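You operate a simulated robot arm through the tools that you are given. There is no shell and no other tool. Be economical: measure what you need, move in short steps, check, and stop when the job is done.

Carry out the task below with a simulated robot arm. There is one attempt and no reset: what you move stays moved.

## Task
Fit the die named on the card by the slide into its socket and push the slide in.
Fine: stand the old die in the free bay of the rack; leave the third die there.

Only the result counts: the job must be done as asked and must still hold three seconds after the hand-in. Knocking over, shifting, dropping, spilling or breaking anything else fails it.

## Robot
A 6-joint arm with a two-finger parallel gripper, fixed in place. Base frame: the origin is at the foot of the arm, x ahead of it, y to its left, z up; the work surface is at about z = 0.006. Lengths are in m, angles in rad, forces in N, time in s.
With the tool pointing down near the work surface it reaches from about 0.14 to 0.58 m from the base axis. Its first joint turns from -1.152 to 1.152 rad. Payload 2.1 kg.
Tool frame: the origin (TCP) lies between the finger pads and is the grasp point; the fingertips stand 0.03 m ahead of it; z points along the fingers, y is the line along which they close. Largest opening 0.094 m; finger width 0.028, thickness 0.01; the body of the gripper, 0.05 by 0.096 m, starts 0.055 m behind the TCP.
Orientation is told as [roll, pitch, yaw] about the base's x, y, z axes, in that order, counted from this pose: with the fingers straight down and closing along the base's y, the tool's x points along the base's -x, its y along +y and its z along -z.

## Interface
- The arm moves only by the tool arm_command. Its argument "increments" is a list of rows, each a list of 7 numbers: the shift along the tool's x, y, z in m, then the turn, a rotation vector about the tool's x, y, z in rad, then the opening in per cent of the stroke, from 0 (shut) to 100 (fully open). In form: [[tx, ty, tz, ax, ay, az, gripper], ...]. A call has 1 to 10 rows; each row shifts and turns the commanded pose from where the row before left it, along the tool's axes as they then stand. A row lasts 0.2 s, in which the tool goes at most 0.05 m and 0.15 rad; a call with a longer step from one row to the next is refused whole, and so is a gripper value outside its range. A pose out of reach is approached as far as the arm can. The call stops where the force on the tool passes 70 N (or 10 N more than at its start, if that is more) or the arm is blocked; 0.2 s more then pass. Each finger travels about 0.072 m/s and halts on what it meets, pressing with about 28 N; the grip force reading is that of the motor and also rises with nothing between the fingers. The clock runs only during rows and for 0.2 s after the last one: add rows that do not move to give the fingers time. The reply holds the time, the measured pose of the TCP, the force on the tool along the base axes, the opening and the grip force, in the units named above and with some noise, and new pictures: "pictures" is both (left out), scene, wrist or none.
- Cameras (640 x 400 px; columns grow to the right, rows downward): "scene" is fixed at [0.0672, -0.3804, 0.4871]; the picture's right is [0.67, -0.75, 0.00], its down [-0.39, -0.35, -0.85] and it looks along [0.63, 0.56, -0.53] (base axes); focal length 345 px, centre (320, 200). "wrist" rides on the gripper at [0.076, 0.014, -0.103] in the tool frame; the picture's right is [-0.18, 0.98, 0.00], its down [-0.75, -0.14, -0.64] and it looks along [-0.63, -0.12, 0.77] (tool axes); focal length 243 px, centre (320, 200). There is no depth. A picture from a camera that has moved, and an enlarged one, comes with that camera's place and axes in the base frame and with its lens.
- enlarge(camera, box): a new picture of the part [left, top, right, bottom] of that camera's present view, enlarged. It takes no simulated time.
- finish_job(): hands the job in; it is judged then, once.

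Work in short steps. Places have to be worked out from the pictures, the camera data and where the tool is seen: move nearer, look again, correct. Check each grasp and each placing, and mend what went wrong. You have 120 turns and 170 pictures in all, those below and enlarged ones among them. Open the gripper and draw the arm clear of the work before you hand the job in, unless the task says otherwise; then end with one line.

The tools are called as name(argument=value, ...) on one line, values as JSON. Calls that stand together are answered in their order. arm_command: Moves the arm, as the interface text tells. Its arguments: {"type":"object","properties":{"increments":{"type":"array","items":{"type":"array","items":{"type":"number"}}},"pictures":{"type":"string","enum":["both","scene","wrist","none"]}},"required":["increments"]} The other tools are called the same way: enlarge (camera, box) takes an enlarged picture of a part of a camera's view; finish_job () hands the job in.

At the start:

```text
clock: 0.0
tool_pos: [0.3512, -0.136, 0.332]
orientation: [-0.002, 0.0, -0.003]
wrist_force: [0.0, 0.9, -0.8]
grip_width: 0.094
grasp_force: 0.1
```

scene: 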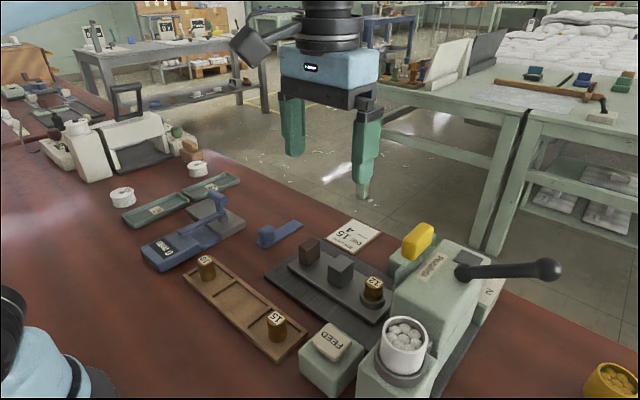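
wrist: 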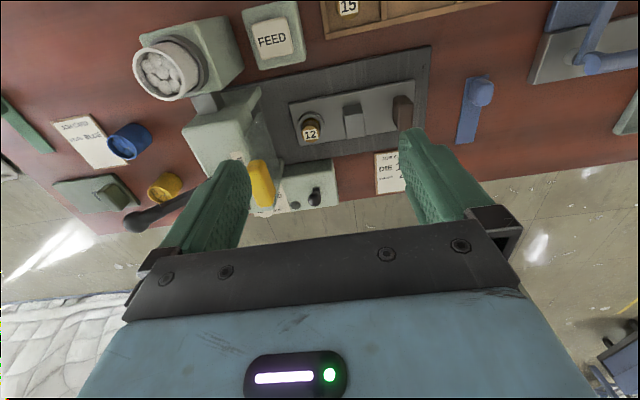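

I start by enlarging the work area to read the card and the die labels.

enlarge(camera="scene", box=[240, 200, 440, 325])

enlarge(camera="scene", box=[140, 180, 340, 365])

enlarge(camera="wrist", box=[240, 30, 480, 200])

```text
3.20 times, centred on (340, 262) of scene
camera zoom: at [0.0672, -0.3804, 0.4871], right [0.67, -0.75, 0.0], down [-0.39, -0.35, -0.85], along [0.63, 0.56, -0.53], focal length 1104 px, centre (256, 0)
```

zoom: 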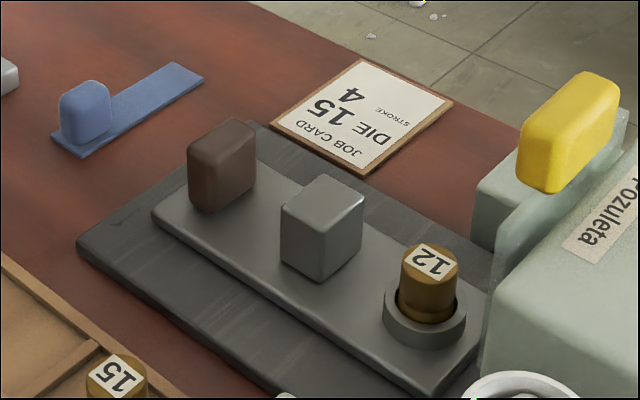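

```text
2.16 times, centred on (240, 272) of scene
camera zoom: at [0.0672, -0.3804, 0.4871], right [0.67, -0.75, 0.0], down [-0.39, -0.35, -0.85], along [0.63, 0.56, -0.53], focal length 746 px, centre (493, 43)
```

zoom: 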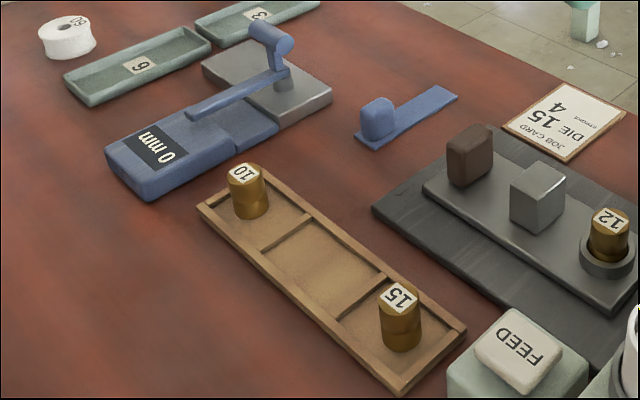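

```text
2.35 times, centred on (360, 115) of wrist
camera zoom: at [0.2754, -0.122, 0.433], right [0.18, 0.98, 0.0], down [0.75, -0.14, 0.64], along [0.63, -0.12, -0.77], focal length 571 px, centre (226, 400)
```

zoom: 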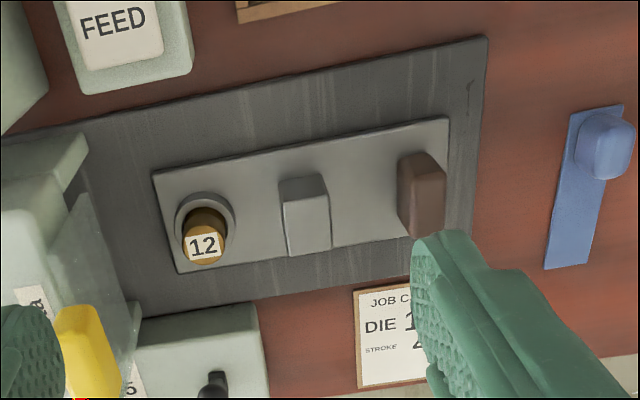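

The card says DIE 15, so die 12 leaves the socket for the middle bay and die 10 stays. The press is close to the socket, so I turn the tool 90° to close along base x.

arm_command(increments=[[0, 0, 0, 0, 0, 0.15, 100], [0, 0, 0, 0, 0, 0.15, 100], [0, 0, 0, 0, 0, 0.15, 100], [0, 0, 0, 0, 0, 0.15, 100], [0, 0, 0, 0, 0, 0.15, 100], [0, 0, 0, 0, 0, 0.15, 100], [0, 0, 0, 0, 0, 0.15, 100], [0, 0, 0, 0, 0, 0.15, 100], [0, 0, 0, 0, 0, 0.15, 100], [0, 0, 0, 0, 0, 0.15, 100]], pictures="both")

```text
clock: 2.2
tool_pos: [0.3525, -0.1365, 0.332]
orientation: [-0.001, -0.001, -1.503]
wrist_force: [0.2, -0.2, 0.0]
grip_width: 0.094
grasp_force: 0.0
camera wrist: at [0.3615, -0.0591, 0.4339], right [0.99, -0.12, 0.0], down [-0.09, -0.76, 0.64], along [-0.07, -0.64, -0.77], focal length 243 px, centre (320, 200)
```

scene: 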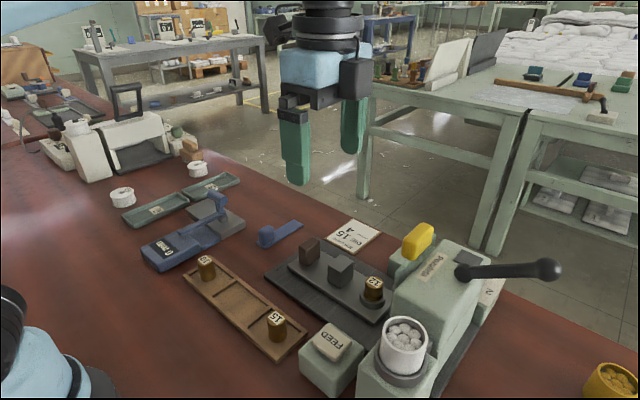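
wrist: 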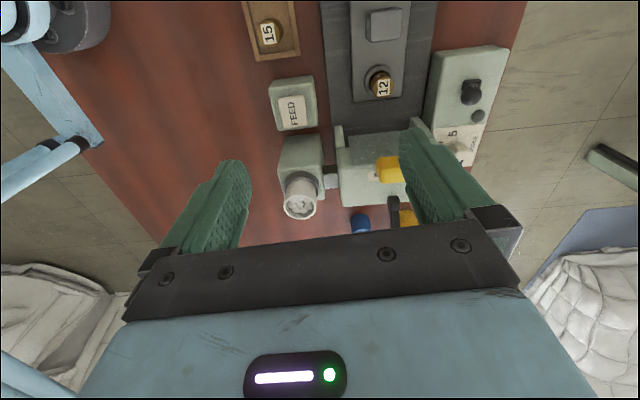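

The turn is nearly done. I finish it and move toward the socket, a little lower and set off in +y, for a closer look.

arm_command(increments=[[0, 0, 0, 0, 0, 0.068, 100], [0.02, 0.04, 0, 0, 0, 0, 100], [0.02, 0.04, 0.02, 0, 0, 0, 100], [0.02, 0, 0.04, 0, 0, 0, 100], [0, 0, 0.04, 0, 0, 0, 100], [0, 0, 0, 0, 0, 0, 100]], pictures="both")

```text
clock: 3.6
tool_pos: [0.4289, -0.0764, 0.2297]
orientation: [0.0, -0.001, -1.569]
wrist_force: [-0.1, 0.5, 0.0]
grip_width: 0.0942
grasp_force: 0.1
camera wrist: at [0.4433, 0.001, 0.3311], right [0.98, -0.18, 0.0], down [-0.14, -0.75, 0.64], along [-0.12, -0.63, -0.77], focal length 243 px, centre (320, 200)
```

scene: 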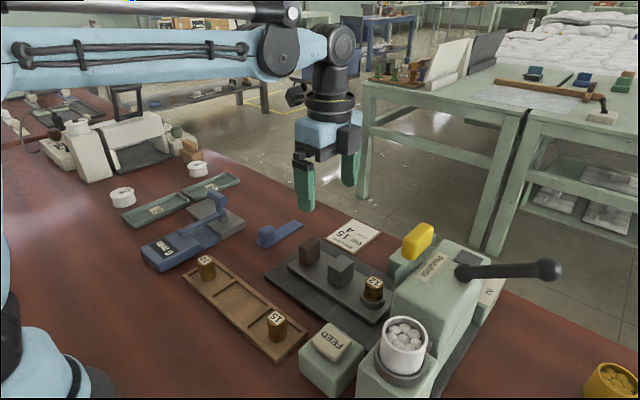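
wrist: 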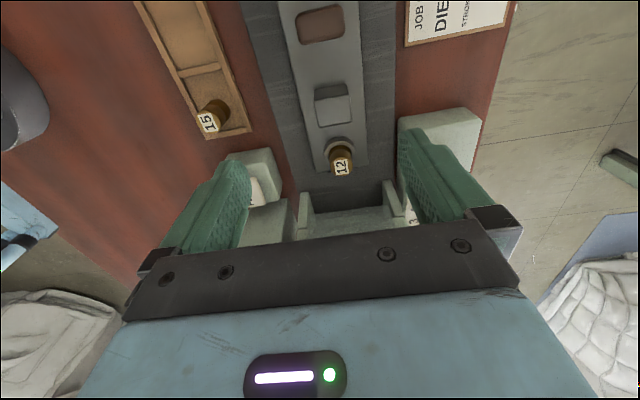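

enlarge(camera="wrist", box=[180, 0, 440, 240])

enlarge(camera="scene", box=[320, 210, 540, 390])

```text
1.67 times, centred on (310, 120) of wrist
camera zoom: at [0.4433, 0.001, 0.3311], right [0.98, -0.18, 0.0], down [-0.14, -0.75, 0.64], along [-0.12, -0.63, -0.77], focal length 404 px, centre (337, 333)
```

zoom: 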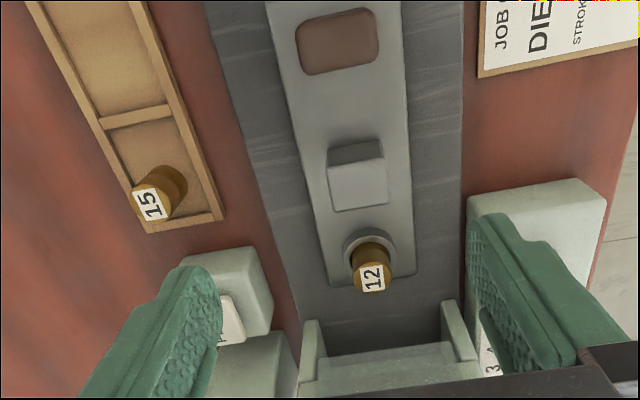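

```text
2.22 times, centred on (430, 300) of scene
camera zoom: at [0.0672, -0.3803, 0.4871], right [0.67, -0.75, 0.0], down [-0.39, -0.35, -0.85], along [0.63, 0.56, -0.53], focal length 767 px, centre (76, -22)
```

zoom: 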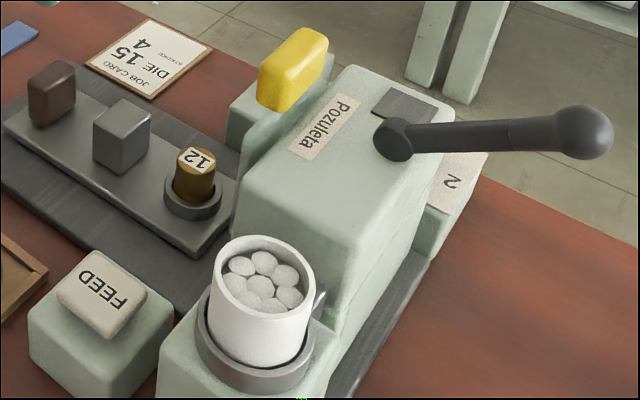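

Die 12 sits near [0.438, -0.168] with its top at about z 0.067. I go lower above the slide, half closing the fingers, to see the press front and the ring better.

arm_command(increments=[[0, 0.009, 0.03, 0, 0, 0, 60], [-0.01, 0, 0.03, 0, 0, 0, 60], [-0.02, 0, 0.02, 0, 0, 0, 60], [0, 0, 0, 0, 0, 0, 60]], pictures="both")

enlarge(camera="wrist", box=[200, 80, 440, 240])

enlarge(camera="scene", box=[270, 190, 430, 310])

```text
clock: 4.6
tool_pos: [0.4399, -0.1056, 0.1505]
orientation: [0.0, -0.002, -1.567]
wrist_force: [0.2, 0.0, 0.2]
grip_width: 0.0564
grasp_force: 0.1
camera wrist: at [0.4543, -0.0297, 0.2521], right [0.98, -0.18, 0.0], down [-0.14, -0.75, 0.64], along [-0.12, -0.63, -0.77], focal length 243 px, centre (320, 200)
```

scene: 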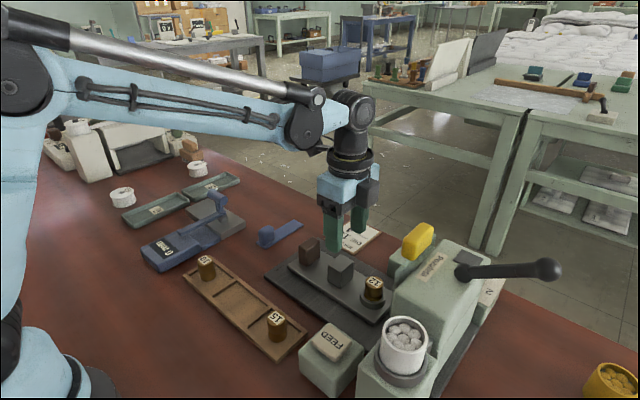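
wrist: 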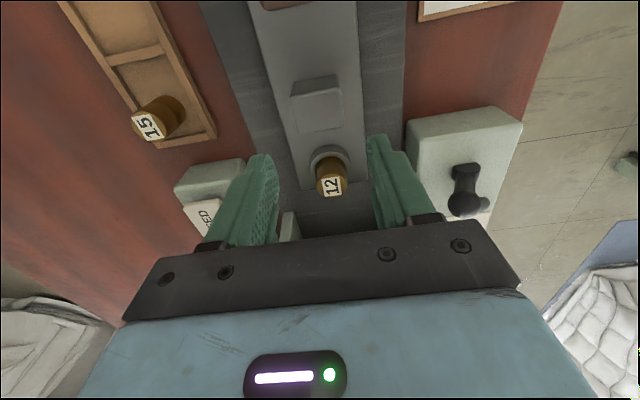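

```text
2.50 times, centred on (320, 160) of wrist
camera zoom: at [0.4543, -0.0297, 0.2521], right [0.98, -0.18, 0.0], down [-0.14, -0.75, 0.64], along [-0.12, -0.63, -0.77], focal length 606 px, centre (320, 300)
```

zoom: 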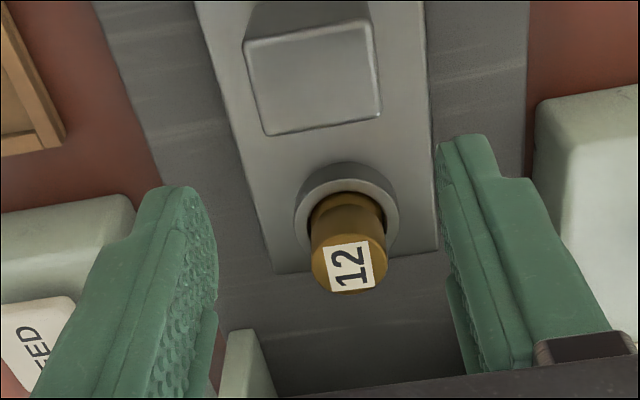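

```text
3.33 times, centred on (350, 250) of scene
camera zoom: at [0.0672, -0.3804, 0.4871], right [0.67, -0.75, 0.0], down [-0.39, -0.35, -0.85], along [0.63, 0.56, -0.53], focal length 1150 px, centre (220, 33)
```

zoom: 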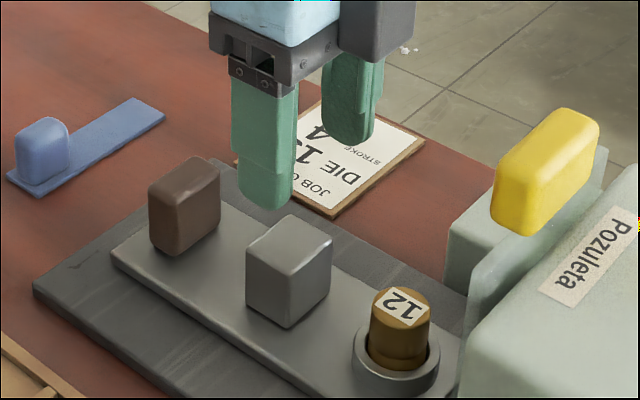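

Two views agree on die 12 at about [0.440, -0.165]. I move over it with the tips still above its top.

arm_command(increments=[[-0.03, 0, 0, 0, 0, 0, 60], [-0.029, 0, 0.01, 0, 0, 0, 60], [0, 0, 0.025, 0, 0, 0, 60], [0, 0, 0, 0, 0, 0, 60]], pictures="both")

enlarge(camera="scene", box=[300, 200, 440, 320])

enlarge(camera="wrist", box=[220, 120, 420, 260])

```text
clock: 5.6
tool_pos: [0.4433, -0.1659, 0.114]
orientation: [-0.001, -0.001, -1.567]
wrist_force: [0.4, -0.2, -0.3]
grip_width: 0.0564
grasp_force: 0.0
camera wrist: at [0.4582, -0.0889, 0.2174], right [0.98, -0.18, 0.0], down [-0.14, -0.75, 0.64], along [-0.12, -0.63, -0.77], focal length 243 px, centre (320, 200)
```

scene: 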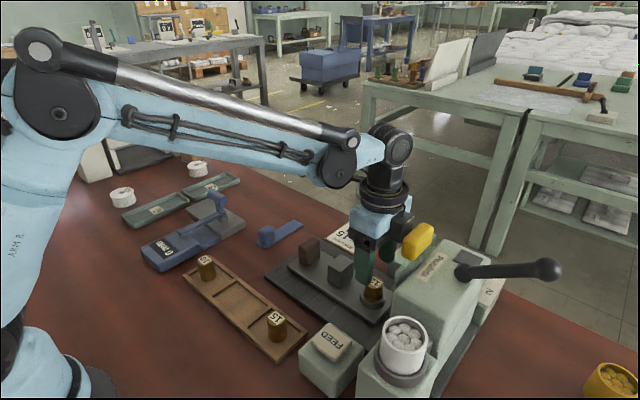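
wrist: 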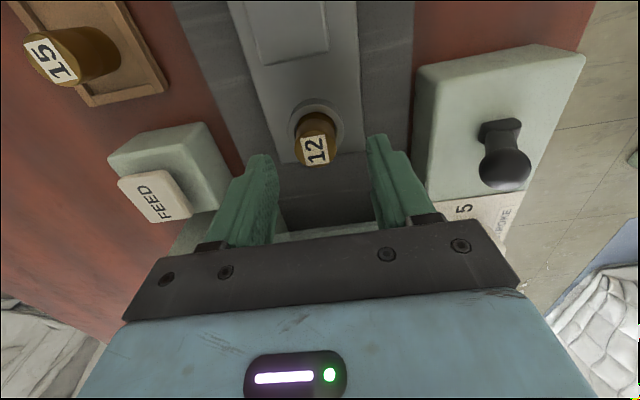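

```text
3.33 times, centred on (370, 260) of scene
camera zoom: at [0.0672, -0.3804, 0.4871], right [0.67, -0.75, 0.0], down [-0.39, -0.35, -0.85], along [0.63, 0.56, -0.53], focal length 1150 px, centre (153, 0)
```

zoom: 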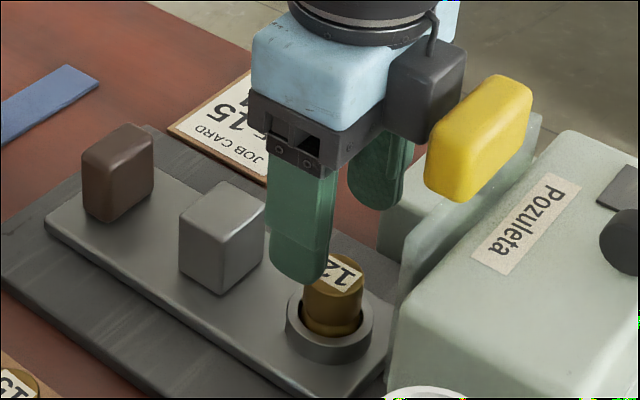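

```text
2.86 times, centred on (320, 190) of wrist
camera zoom: at [0.4582, -0.0889, 0.2174], right [0.98, -0.18, 0.0], down [-0.14, -0.75, 0.64], along [-0.12, -0.63, -0.77], focal length 693 px, centre (320, 229)
```

zoom: 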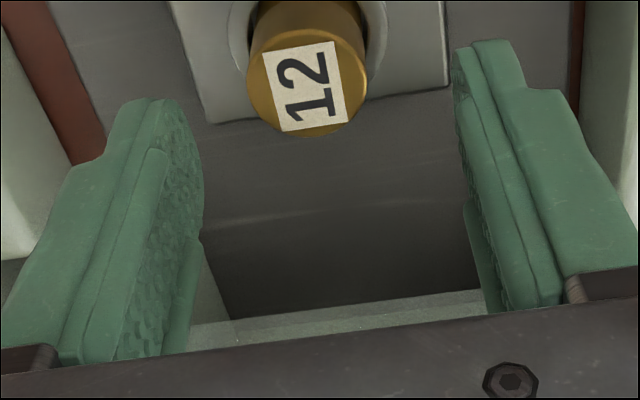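

The die is about 3 mm to the −x side of the tool centre, and y is right. I correct that and come down around it to tips at about z 0.05.

arm_command(increments=[[0, -0.0035, 0.01, 0, 0, 0, 60], [0, 0, 0.012, 0, 0, 0, 60], [0, 0, 0.012, 0, 0, 0, 60], [0, 0, 0, 0, 0, 0, 60]], pictures="none")

enlarge(camera="scene", box=[320, 220, 430, 320])

enlarge(camera="wrist", box=[220, 80, 420, 260])

```text
clock: 6.6
tool_pos: [0.4379, -0.1668, 0.0822]
orientation: [-0.001, -0.001, -1.569]
wrist_force: [0.4, 0.3, -0.1]
grip_width: 0.0563
grasp_force: 0.0
```

```text
4.00 times, centred on (375, 270) of scene
camera zoom: at [0.0672, -0.3804, 0.4871], right [0.67, -0.75, 0.0], down [-0.39, -0.35, -0.85], along [0.63, 0.56, -0.53], focal length 1380 px, centre (100, -80)
```

zoom: 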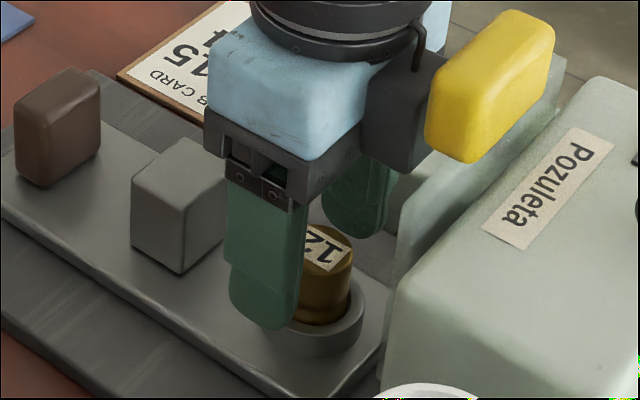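

```text
2.22 times, centred on (320, 170) of wrist
camera zoom: at [0.4528, -0.0902, 0.1838], right [0.98, -0.18, 0.0], down [-0.14, -0.75, 0.64], along [-0.12, -0.63, -0.77], focal length 539 px, centre (320, 267)
```

zoom: 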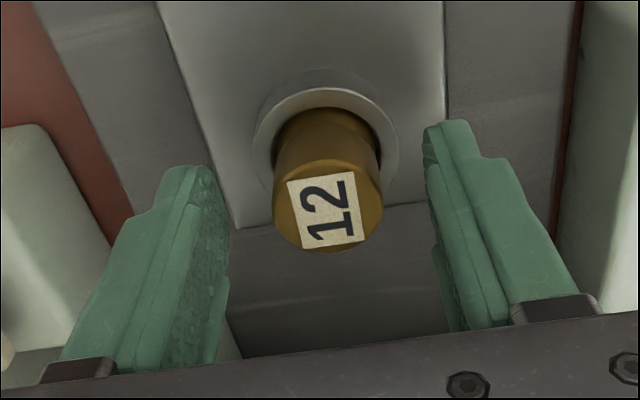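

Alignment is good within about 2 mm. I lower the last 9 mm and close on die 12.

arm_command(increments=[[-0.0015, 0.0015, 0.009, 0, 0, 0, 60], [0, 0, 0, 0, 0, 0, 60], [0, 0, 0, 0, 0, 0, 40], [0, 0, 0, 0, 0, 0, 20], [0, 0, 0, 0, 0, 0, 10], [0, 0, 0, 0, 0, 0, 10]], pictures="none")

enlarge(camera="scene", box=[320, 220, 430, 320])

enlarge(camera="wrist", box=[220, 80, 420, 260])

```text
clock: 8.0
tool_pos: [0.4401, -0.168, 0.0735]
orientation: [-0.001, -0.001, -1.57]
wrist_force: [0.7, 0.5, 1.0]
grip_width: 0.0291
grasp_force: 28.3
```

```text
4.00 times, centred on (375, 270) of scene
camera zoom: at [0.0672, -0.3804, 0.4871], right [0.67, -0.75, 0.0], down [-0.39, -0.35, -0.85], along [0.63, 0.56, -0.53], focal length 1380 px, centre (100, -80)
```

zoom: 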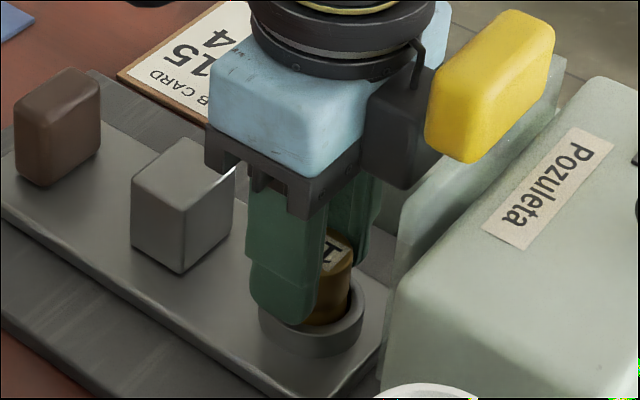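

```text
2.22 times, centred on (320, 170) of wrist
camera zoom: at [0.4539, -0.0903, 0.1751], right [0.98, -0.18, 0.0], down [-0.14, -0.75, 0.64], along [-0.12, -0.63, -0.77], focal length 539 px, centre (320, 267)
```

zoom: 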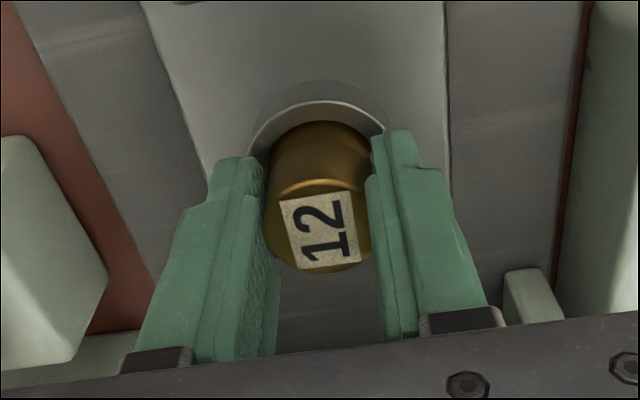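

Gripped at 29 mm wide. I lift straight up and check it came out.

arm_command(increments=[[0, 0, -0.01, 0, 0, 0, 10], [0, 0, -0.02, 0, 0, 0, 10], [0, 0, -0.03, 0, 0, 0, 10], [0, 0, -0.03, 0, 0, 0, 10], [0, 0, 0, 0, 0, 0, 10]], pictures="both")

enlarge(camera="scene", box=[320, 200, 430, 310])

```text
clock: 9.2
tool_pos: [0.4397, -0.169, 0.1645]
orientation: [0.001, -0.002, -1.569]
wrist_force: [0.3, -0.3, -2.0]
grip_width: 0.0288
grasp_force: 28.2
camera wrist: at [0.4532, -0.0925, 0.267], right [0.98, -0.18, 0.0], down [-0.14, -0.75, 0.64], along [-0.12, -0.63, -0.77], focal length 243 px, centre (320, 200)
```

scene: 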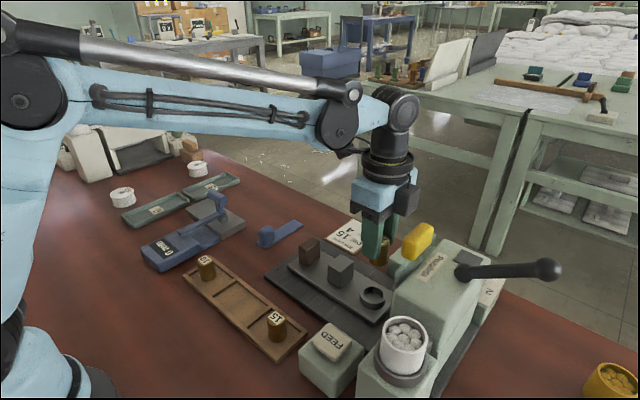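
wrist: 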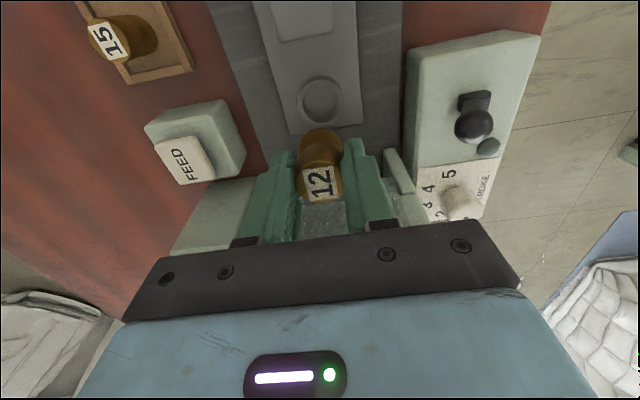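

```text
3.64 times, centred on (375, 255) of scene
camera zoom: at [0.0672, -0.3804, 0.4871], right [0.67, -0.75, 0.0], down [-0.39, -0.35, -0.85], along [0.63, 0.56, -0.53], focal length 1255 px, centre (120, 0)
```

zoom: 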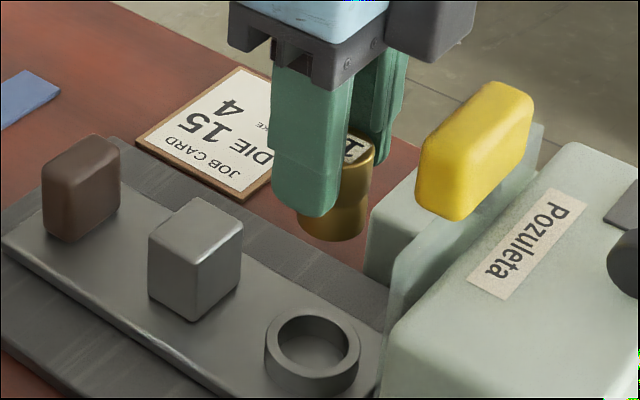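

Die 12 is out of the socket and firmly held. I take a reference close-up of how it sits in the fingers, then carry it over the rack's middle bay, which I place at about [0.285, 0.0].

enlarge(camera="wrist", box=[220, 80, 420, 260])

arm_command(increments=[[0.03, 0, -0.01, 0, 0, 0, 10], [0.03, -0.035, 0, 0, 0, 0, 10], [0.03, -0.035, 0, 0, 0, 0, 10], [0.03, -0.035, 0, 0, 0, 0, 10], [0.03, -0.035, 0, 0, 0, 0, 10], [0.02, -0.015, 0, 0, 0, 0, 10], [0, 0, 0, 0, 0, 0, 10]], pictures="both")

```text
2.22 times, centred on (320, 170) of wrist
camera zoom: at [0.4532, -0.0925, 0.267], right [0.98, -0.18, 0.0], down [-0.14, -0.75, 0.64], along [-0.12, -0.63, -0.77], focal length 539 px, centre (320, 267)
```

zoom: 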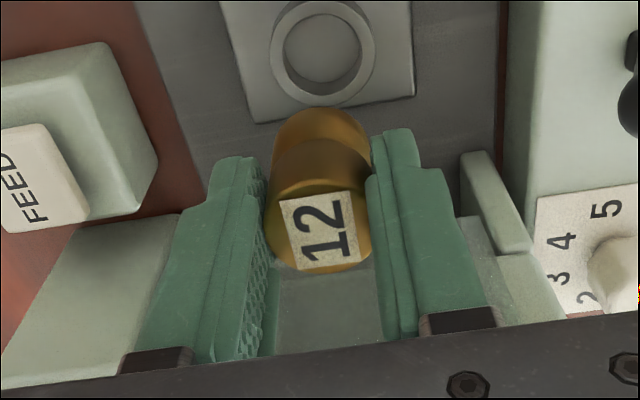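

```text
clock: 10.8
tool_pos: [0.2847, 0.0004, 0.1724]
orientation: [0.002, 0.0, -1.569]
wrist_force: [-0.4, 0.5, -2.3]
grip_width: 0.0289
grasp_force: 28.2
camera wrist: at [0.3002, 0.0775, 0.2738], right [0.98, -0.18, 0.0], down [-0.14, -0.75, 0.64], along [-0.12, -0.63, -0.77], focal length 243 px, centre (320, 200)
```

scene: 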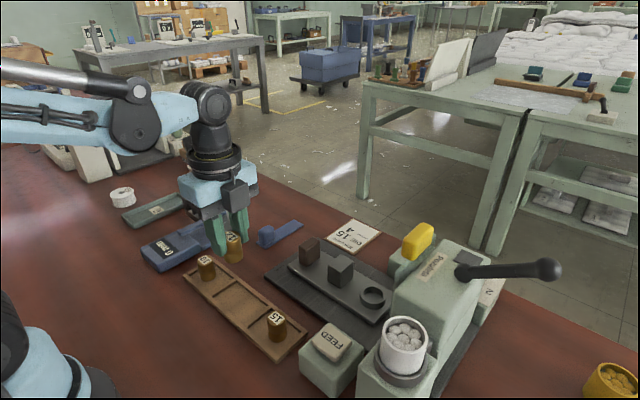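
wrist: 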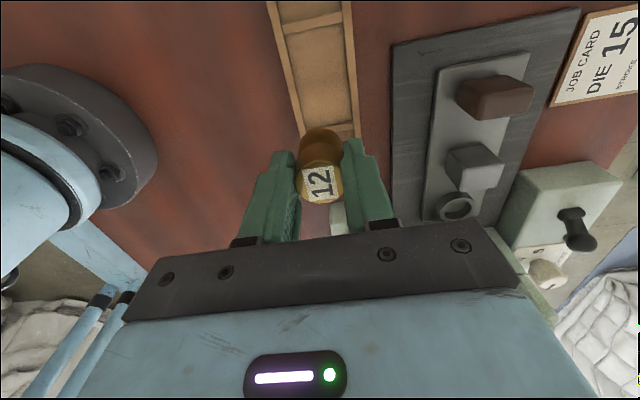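

enlarge(camera="wrist", box=[240, 0, 400, 200])

enlarge(camera="scene", box=[170, 210, 320, 370])

```text
2.00 times, centred on (320, 100) of wrist
camera zoom: at [0.3002, 0.0775, 0.2738], right [0.98, -0.18, 0.0], down [-0.14, -0.75, 0.64], along [-0.12, -0.63, -0.77], focal length 485 px, centre (320, 400)
```

zoom: 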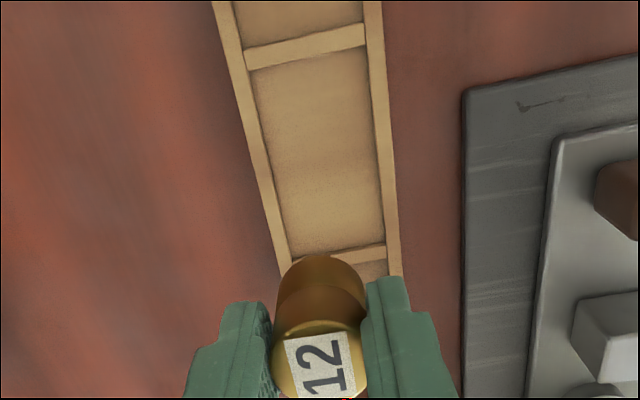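

```text
2.50 times, centred on (245, 290) of scene
camera zoom: at [0.0672, -0.3803, 0.4871], right [0.67, -0.75, 0.0], down [-0.39, -0.35, -0.85], along [0.63, 0.56, -0.53], focal length 863 px, centre (508, -25)
```

zoom: 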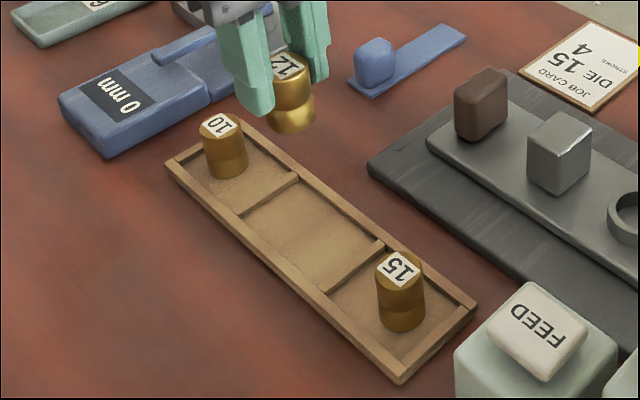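

Wrist view puts the bay floor at x 0.263–0.315, y −0.032–0.057, so its centre is about [0.289, 0.011]. I shift there and come down partway.

arm_command(increments=[[0.0105, 0.004, 0, 0, 0, 0, 10], [0, 0, 0.03, 0, 0, 0, 10], [0, 0, 0.03, 0, 0, 0, 10], [0, 0, 0.02, 0, 0, 0, 10], [0, 0, 0, 0, 0, 0, 10]], pictures="wrist")

enlarge(camera="scene", box=[170, 200, 310, 340])

```text
clock: 12.0
tool_pos: [0.2847, 0.0135, 0.0921]
orientation: [0.0, -0.001, -1.568]
wrist_force: [0.1, -0.5, -2.4]
grip_width: 0.0289
grasp_force: 28.0
camera wrist: at [0.299, 0.0893, 0.1939], right [0.98, -0.18, 0.0], down [-0.14, -0.75, 0.64], along [-0.12, -0.63, -0.77], focal length 243 px, centre (320, 200)
```

wrist: 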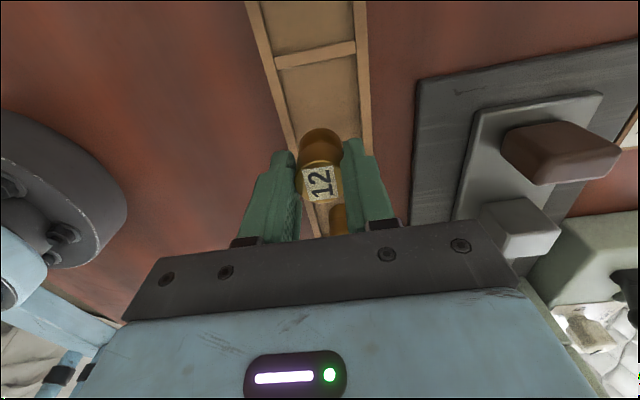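

```text
2.86 times, centred on (240, 270) of scene
camera zoom: at [0.0672, -0.3804, 0.4871], right [0.67, -0.75, 0.0], down [-0.39, -0.35, -0.85], along [0.63, 0.56, -0.53], focal length 986 px, centre (549, 0)
```

zoom: 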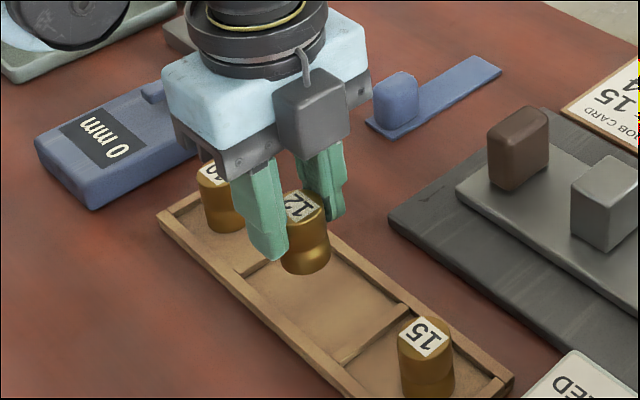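

The die is over the bay, a few mm toward the −x side. I nudge it, then lower to just above contact.

arm_command(increments=[[-0.003, 0.004, 0.01, 0, 0, 0, 10], [0, 0, 0.01, 0, 0, 0, 10], [0, 0, 0, 0, 0, 0, 10]], pictures="none")

enlarge(camera="scene", box=[180, 220, 300, 340])

enlarge(camera="wrist", box=[220, 80, 420, 260])

```text
clock: 12.8
tool_pos: [0.2909, 0.01, 0.0725]
orientation: [0.001, -0.002, -1.569]
wrist_force: [0.0, -0.4, -1.8]
grip_width: 0.0293
grasp_force: 28.0
```

```text
3.33 times, centred on (240, 280) of scene
camera zoom: at [0.0672, -0.3804, 0.4871], right [0.67, -0.75, 0.0], down [-0.39, -0.35, -0.85], along [0.63, 0.56, -0.53], focal length 1150 px, centre (587, -67)
```

zoom: 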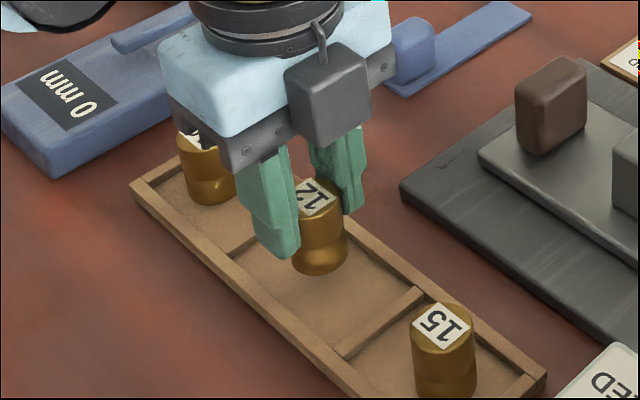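

```text
2.22 times, centred on (320, 170) of wrist
camera zoom: at [0.3048, 0.0874, 0.1748], right [0.98, -0.18, 0.0], down [-0.14, -0.75, 0.64], along [-0.12, -0.63, -0.77], focal length 539 px, centre (320, 267)
```

zoom: 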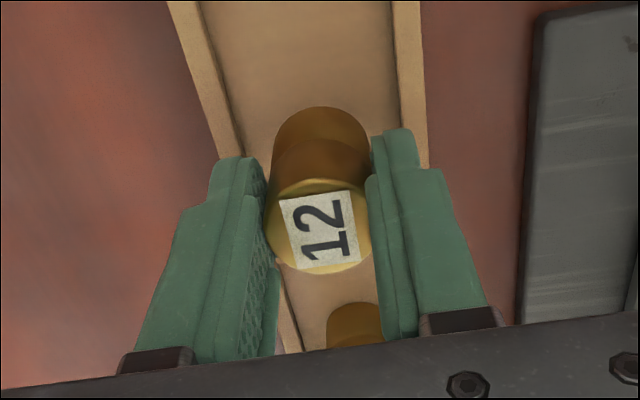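

No contact yet and the die is well within the bay. I lower in small steps watching the force.

arm_command(increments=[[0, 0, 0.004, 0, 0, 0, 10], [0, 0, 0.003, 0, 0, 0, 10], [0, 0, 0, 0, 0, 0, 10]], pictures="none")

enlarge(camera="scene", box=[200, 230, 300, 320])

```text
clock: 13.6
tool_pos: [0.2896, 0.0107, 0.066]
orientation: [0.0, -0.002, -1.569]
wrist_force: [0.0, -0.2, -2.8]
grip_width: 0.0291
grasp_force: 27.9
```

```text
4.44 times, centred on (250, 275) of scene
camera zoom: at [0.0672, -0.3804, 0.4871], right [0.67, -0.75, 0.0], down [-0.39, -0.35, -0.85], along [0.63, 0.56, -0.53], focal length 1534 px, centre (631, -133)
```

zoom: 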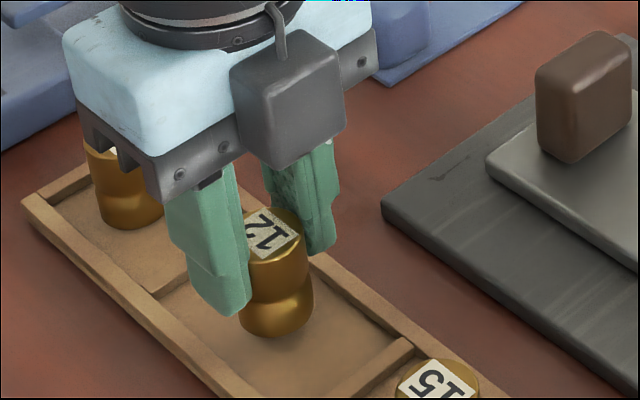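

Still free. I continue with 3 mm steps.

arm_command(increments=[[0, 0, 0.003, 0, 0, 0, 10], [0, 0, 0, 0, 0, 0, 10]], pictures="none")

arm_command(increments=[[0, 0, 0.003, 0, 0, 0, 10], [0, 0, 0, 0, 0, 0, 10]], pictures="none")

enlarge(camera="scene", box=[200, 230, 300, 320])

```text
clock: 14.2
tool_pos: [0.2902, 0.0099, 0.0636]
orientation: [0.0, -0.002, -1.57]
wrist_force: [0.4, 0.4, -1.5]
grip_width: 0.0289
grasp_force: 27.9
```

```text
clock: 14.8
tool_pos: [0.2907, 0.0111, 0.0597]
orientation: [0.0, -0.001, -1.568]
wrist_force: [0.4, -0.6, -2.5]
grip_width: 0.029
grasp_force: 28.0
```

```text
4.44 times, centred on (250, 275) of scene
camera zoom: at [0.0672, -0.3804, 0.4871], right [0.67, -0.75, 0.0], down [-0.39, -0.35, -0.85], along [0.63, 0.56, -0.53], focal length 1534 px, centre (631, -133)
```

zoom: 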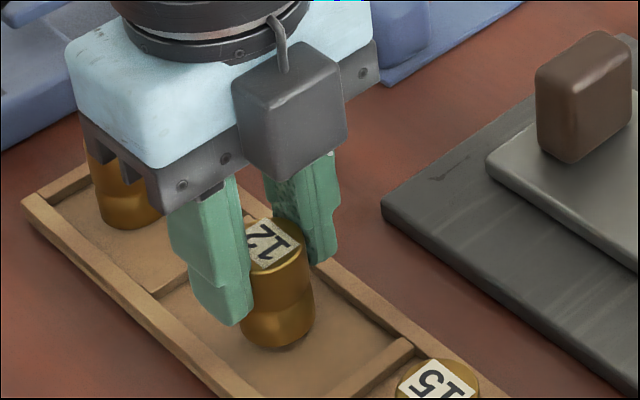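

arm_command(increments=[[0, 0, 0.003, 0, 0, 0, 10], [0, 0, 0, 0, 0, 0, 10]], pictures="none")

enlarge(camera="scene", box=[200, 230, 300, 320])

```text
clock: 15.4
tool_pos: [0.2901, 0.0095, 0.0557]
orientation: [0.0, -0.001, -1.569]
wrist_force: [0.6, -0.2, -1.6]
grip_width: 0.029
grasp_force: 27.9
```

```text
4.44 times, centred on (250, 275) of scene
camera zoom: at [0.0672, -0.3804, 0.4871], right [0.67, -0.75, 0.0], down [-0.39, -0.35, -0.85], along [0.63, 0.56, -0.53], focal length 1534 px, centre (631, -133)
```

zoom: 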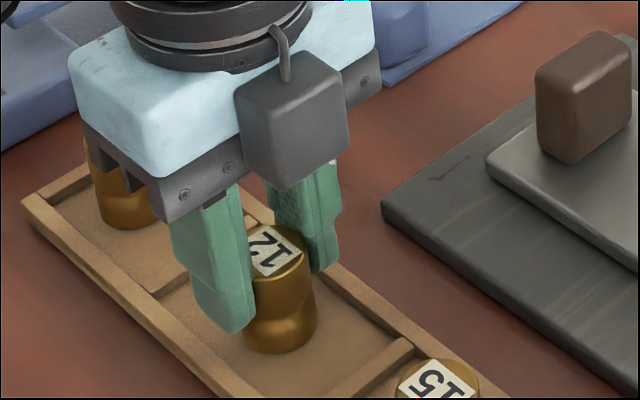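

arm_command(increments=[[0, 0, 0.002, 0, 0, 0, 10], [0, 0, 0, 0, 0, 0, 10]], pictures="none")

enlarge(camera="scene", box=[200, 230, 300, 320])

```text
clock: 16.0
tool_pos: [0.2904, 0.0089, 0.0535]
orientation: [0.001, -0.002, -1.568]
wrist_force: [0.0, 3.6, 10.2]
grip_width: 0.029
grasp_force: 28.0
```

```text
4.44 times, centred on (250, 275) of scene
camera zoom: at [0.0671, -0.3804, 0.4871], right [0.67, -0.75, 0.0], down [-0.39, -0.35, -0.85], along [0.63, 0.56, -0.53], focal length 1534 px, centre (631, -133)
```

zoom: 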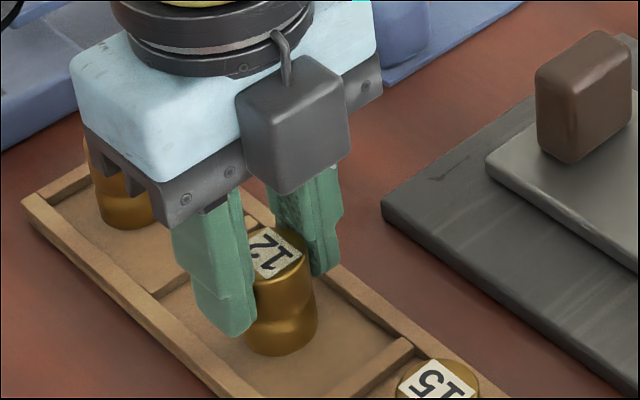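

Contact at TCP z≈0.054, so the die stands on the bay floor. I open gently and lift off.

arm_command(increments=[[0, 0, -0.001, 0, 0, 0, 32], [0, 0, 0, 0, 0, 0, 40], [0, 0, 0, 0, 0, 0, 48], [0, 0, -0.005, 0, 0, 0, 48], [0, 0, -0.02, 0, 0, 0, 48], [0, 0, -0.04, 0, 0, 0, 48], [0, 0, -0.03, 0, 0, 0, 60]], pictures="both")

enlarge(camera="scene", box=[180, 230, 320, 350])

```text
clock: 17.6
tool_pos: [0.292, 0.012, 0.1507]
orientation: [0.0, -0.002, -1.567]
wrist_force: [0.2, 0.6, 0.6]
grip_width: 0.0564
grasp_force: 0.0
camera wrist: at [0.306, 0.0892, 0.2527], right [0.98, -0.18, 0.0], down [-0.14, -0.75, 0.64], along [-0.12, -0.63, -0.77], focal length 243 px, centre (320, 200)
```

scene: 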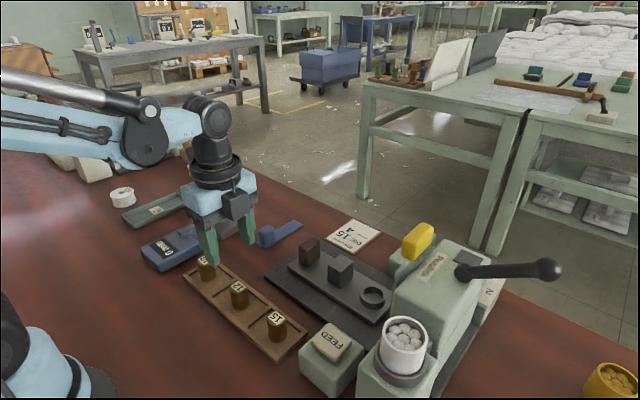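
wrist: 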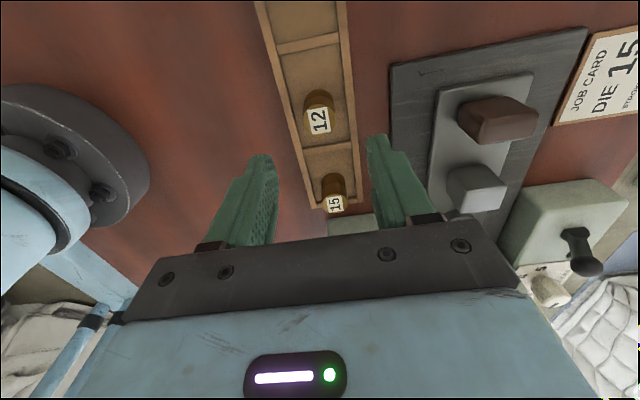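

```text
3.33 times, centred on (250, 290) of scene
camera zoom: at [0.0672, -0.3804, 0.4871], right [0.67, -0.75, 0.0], down [-0.39, -0.35, -0.85], along [0.63, 0.56, -0.53], focal length 1150 px, centre (553, -100)
```

zoom: 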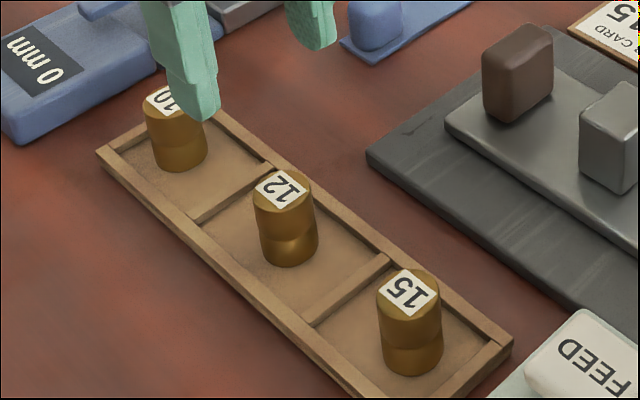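

Die 12 stands in the middle bay. Die 15 computes to about [0.289, −0.086]; I move over it and look.

arm_command(increments=[[-0.04, 0, 0, 0, 0, 0, 60], [-0.04, 0, 0, 0, 0, 0, 60], [-0.018, -0.001, 0.02, 0, 0, 0, 60], [0, 0, 0.025, 0, 0, 0, 60], [0, 0, 0, 0, 0, 0, 60]], pictures="none")

enlarge(camera="scene", box=[210, 250, 330, 370])

enlarge(camera="wrist", box=[220, 80, 420, 260])

```text
clock: 18.8
tool_pos: [0.2914, -0.0918, 0.1041]
orientation: [0.0, -0.002, -1.567]
wrist_force: [-0.2, 0.2, -0.7]
grip_width: 0.0564
grasp_force: 0.0
```

```text
3.33 times, centred on (270, 310) of scene
camera zoom: at [0.0672, -0.3804, 0.4871], right [0.67, -0.75, 0.0], down [-0.39, -0.35, -0.85], along [0.63, 0.56, -0.53], focal length 1150 px, centre (487, -167)
```

zoom: 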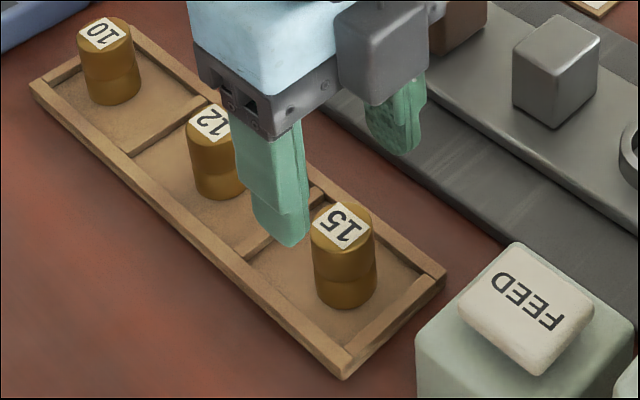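

```text
2.22 times, centred on (320, 170) of wrist
camera zoom: at [0.3055, -0.0142, 0.2067], right [0.98, -0.18, 0.0], down [-0.14, -0.75, 0.64], along [-0.12, -0.63, -0.77], focal length 539 px, centre (320, 267)
```

zoom: 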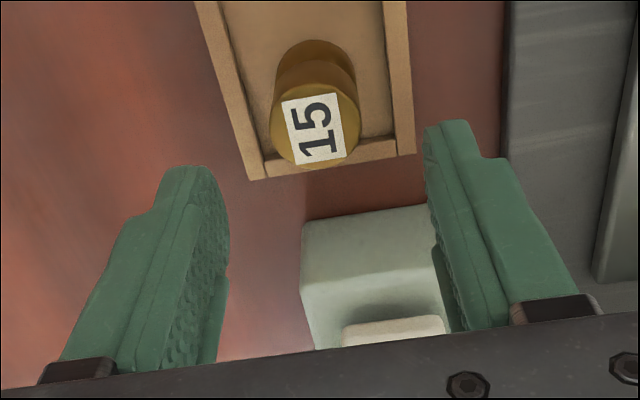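

Die 15 at about [0.2895, −0.087]. I correct y by 3 mm, lower around it with a narrower opening, and check.

arm_command(increments=[[0.003, -0.001, 0.01, 0, 0, 0, 50], [0, 0, 0.012, 0, 0, 0, 50], [0, 0, 0.006, 0, 0, 0, 50], [0, 0, 0, 0, 0, 0, 50]], pictures="none")

enlarge(camera="scene", box=[210, 250, 330, 370])

enlarge(camera="wrist", box=[220, 80, 420, 260])

```text
clock: 19.8
tool_pos: [0.2889, -0.088, 0.0766]
orientation: [0.001, -0.004, -1.57]
wrist_force: [0.4, -0.4, -0.4]
grip_width: 0.047
grasp_force: 0.1
```

```text
3.33 times, centred on (270, 310) of scene
camera zoom: at [0.0672, -0.3804, 0.4871], right [0.67, -0.75, 0.0], down [-0.39, -0.35, -0.85], along [0.63, 0.56, -0.53], focal length 1150 px, centre (487, -167)
```

zoom: 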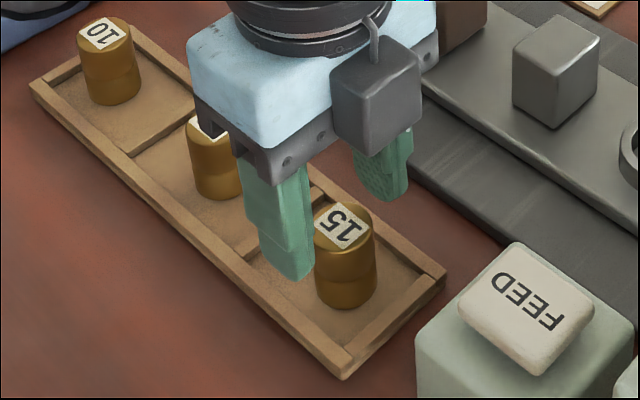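

```text
2.22 times, centred on (320, 170) of wrist
camera zoom: at [0.3031, -0.0114, 0.1787], right [0.98, -0.18, 0.0], down [-0.14, -0.75, 0.64], along [-0.12, -0.63, -0.77], focal length 539 px, centre (320, 267)
```

zoom: 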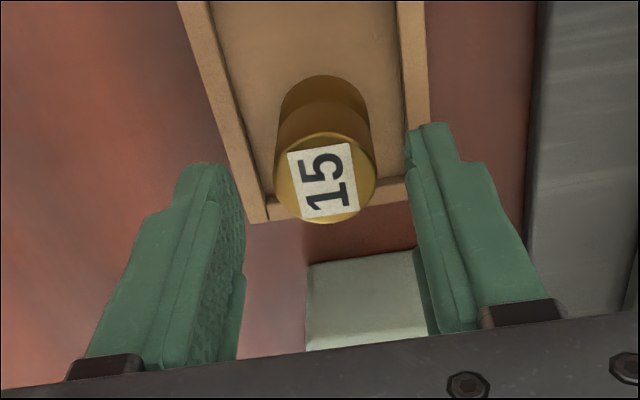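

Centred within 1–2 mm. I lower 17 mm further and look once before closing.

arm_command(increments=[[0.001, 0, 0.009, 0, 0, 0, 50], [0, 0, 0.009, 0, 0, 0, 50], [0, 0, 0, 0, 0, 0, 50]], pictures="none")

enlarge(camera="scene", box=[220, 260, 320, 360])

enlarge(camera="wrist", box=[220, 80, 420, 260])

```text
clock: 20.6
tool_pos: [0.2892, -0.0847, 0.0602]
orientation: [0.0, -0.002, -1.57]
wrist_force: [0.5, -0.4, 0.9]
grip_width: 0.0469
grasp_force: 0.1
```

```text
4.00 times, centred on (270, 310) of scene
camera zoom: at [0.0672, -0.3804, 0.4871], right [0.67, -0.75, 0.0], down [-0.39, -0.35, -0.85], along [0.63, 0.56, -0.53], focal length 1380 px, centre (520, -240)
```

zoom: 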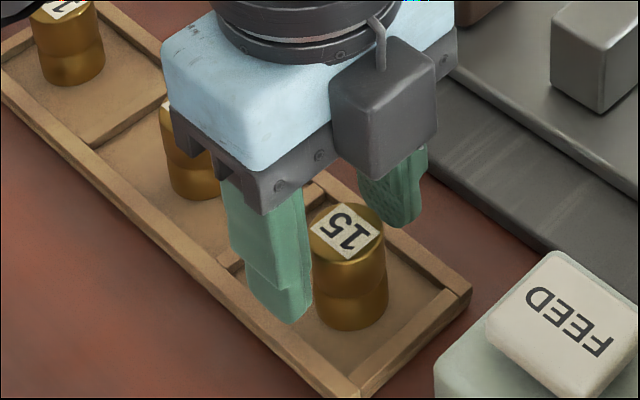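

```text
2.22 times, centred on (320, 170) of wrist
camera zoom: at [0.3027, -0.0088, 0.1617], right [0.98, -0.18, 0.0], down [-0.14, -0.75, 0.64], along [-0.12, -0.63, -0.77], focal length 539 px, centre (320, 267)
```

zoom: 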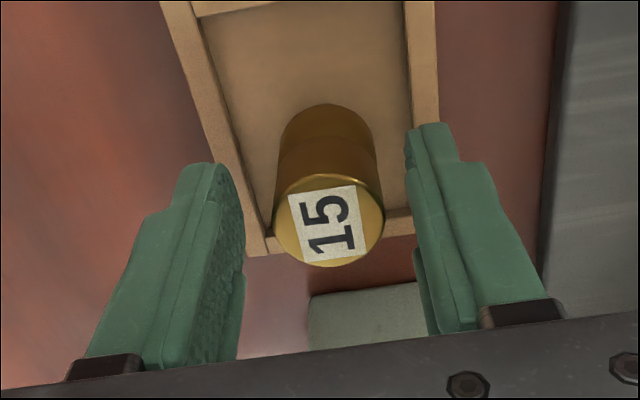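

Compared with the reference grip on die 12, this die sits about 2 mm further toward −y, so I shift 2 mm and close.

arm_command(increments=[[-0.002, 0.0005, 0.003, 0, 0, 0, 50], [0, 0, 0, 0, 0, 0, 50], [0, 0, 0, 0, 0, 0, 35], [0, 0, 0, 0, 0, 0, 20], [0, 0, 0, 0, 0, 0, 10], [0, 0, 0, 0, 0, 0, 10]], pictures="none")

enlarge(camera="wrist", box=[220, 80, 420, 260])

```text
clock: 22.0
tool_pos: [0.2899, -0.0877, 0.0564]
orientation: [0.0, -0.002, -1.568]
wrist_force: [-0.7, -1.9, -0.7]
grip_width: 0.0288
grasp_force: 28.3
```

```text
2.22 times, centred on (320, 170) of wrist
camera zoom: at [0.304, -0.0105, 0.1583], right [0.98, -0.18, 0.0], down [-0.14, -0.75, 0.64], along [-0.12, -0.63, -0.77], focal length 539 px, centre (320, 267)
```

zoom: 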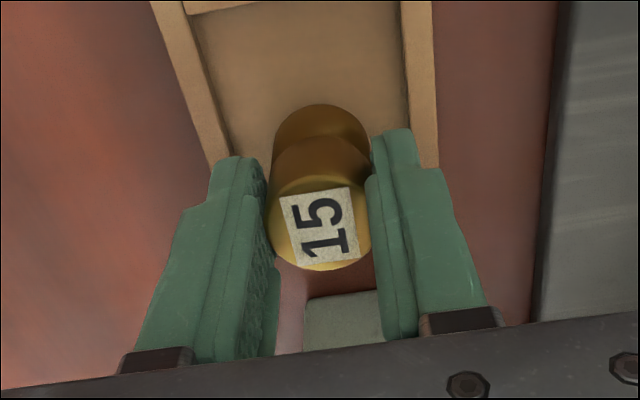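

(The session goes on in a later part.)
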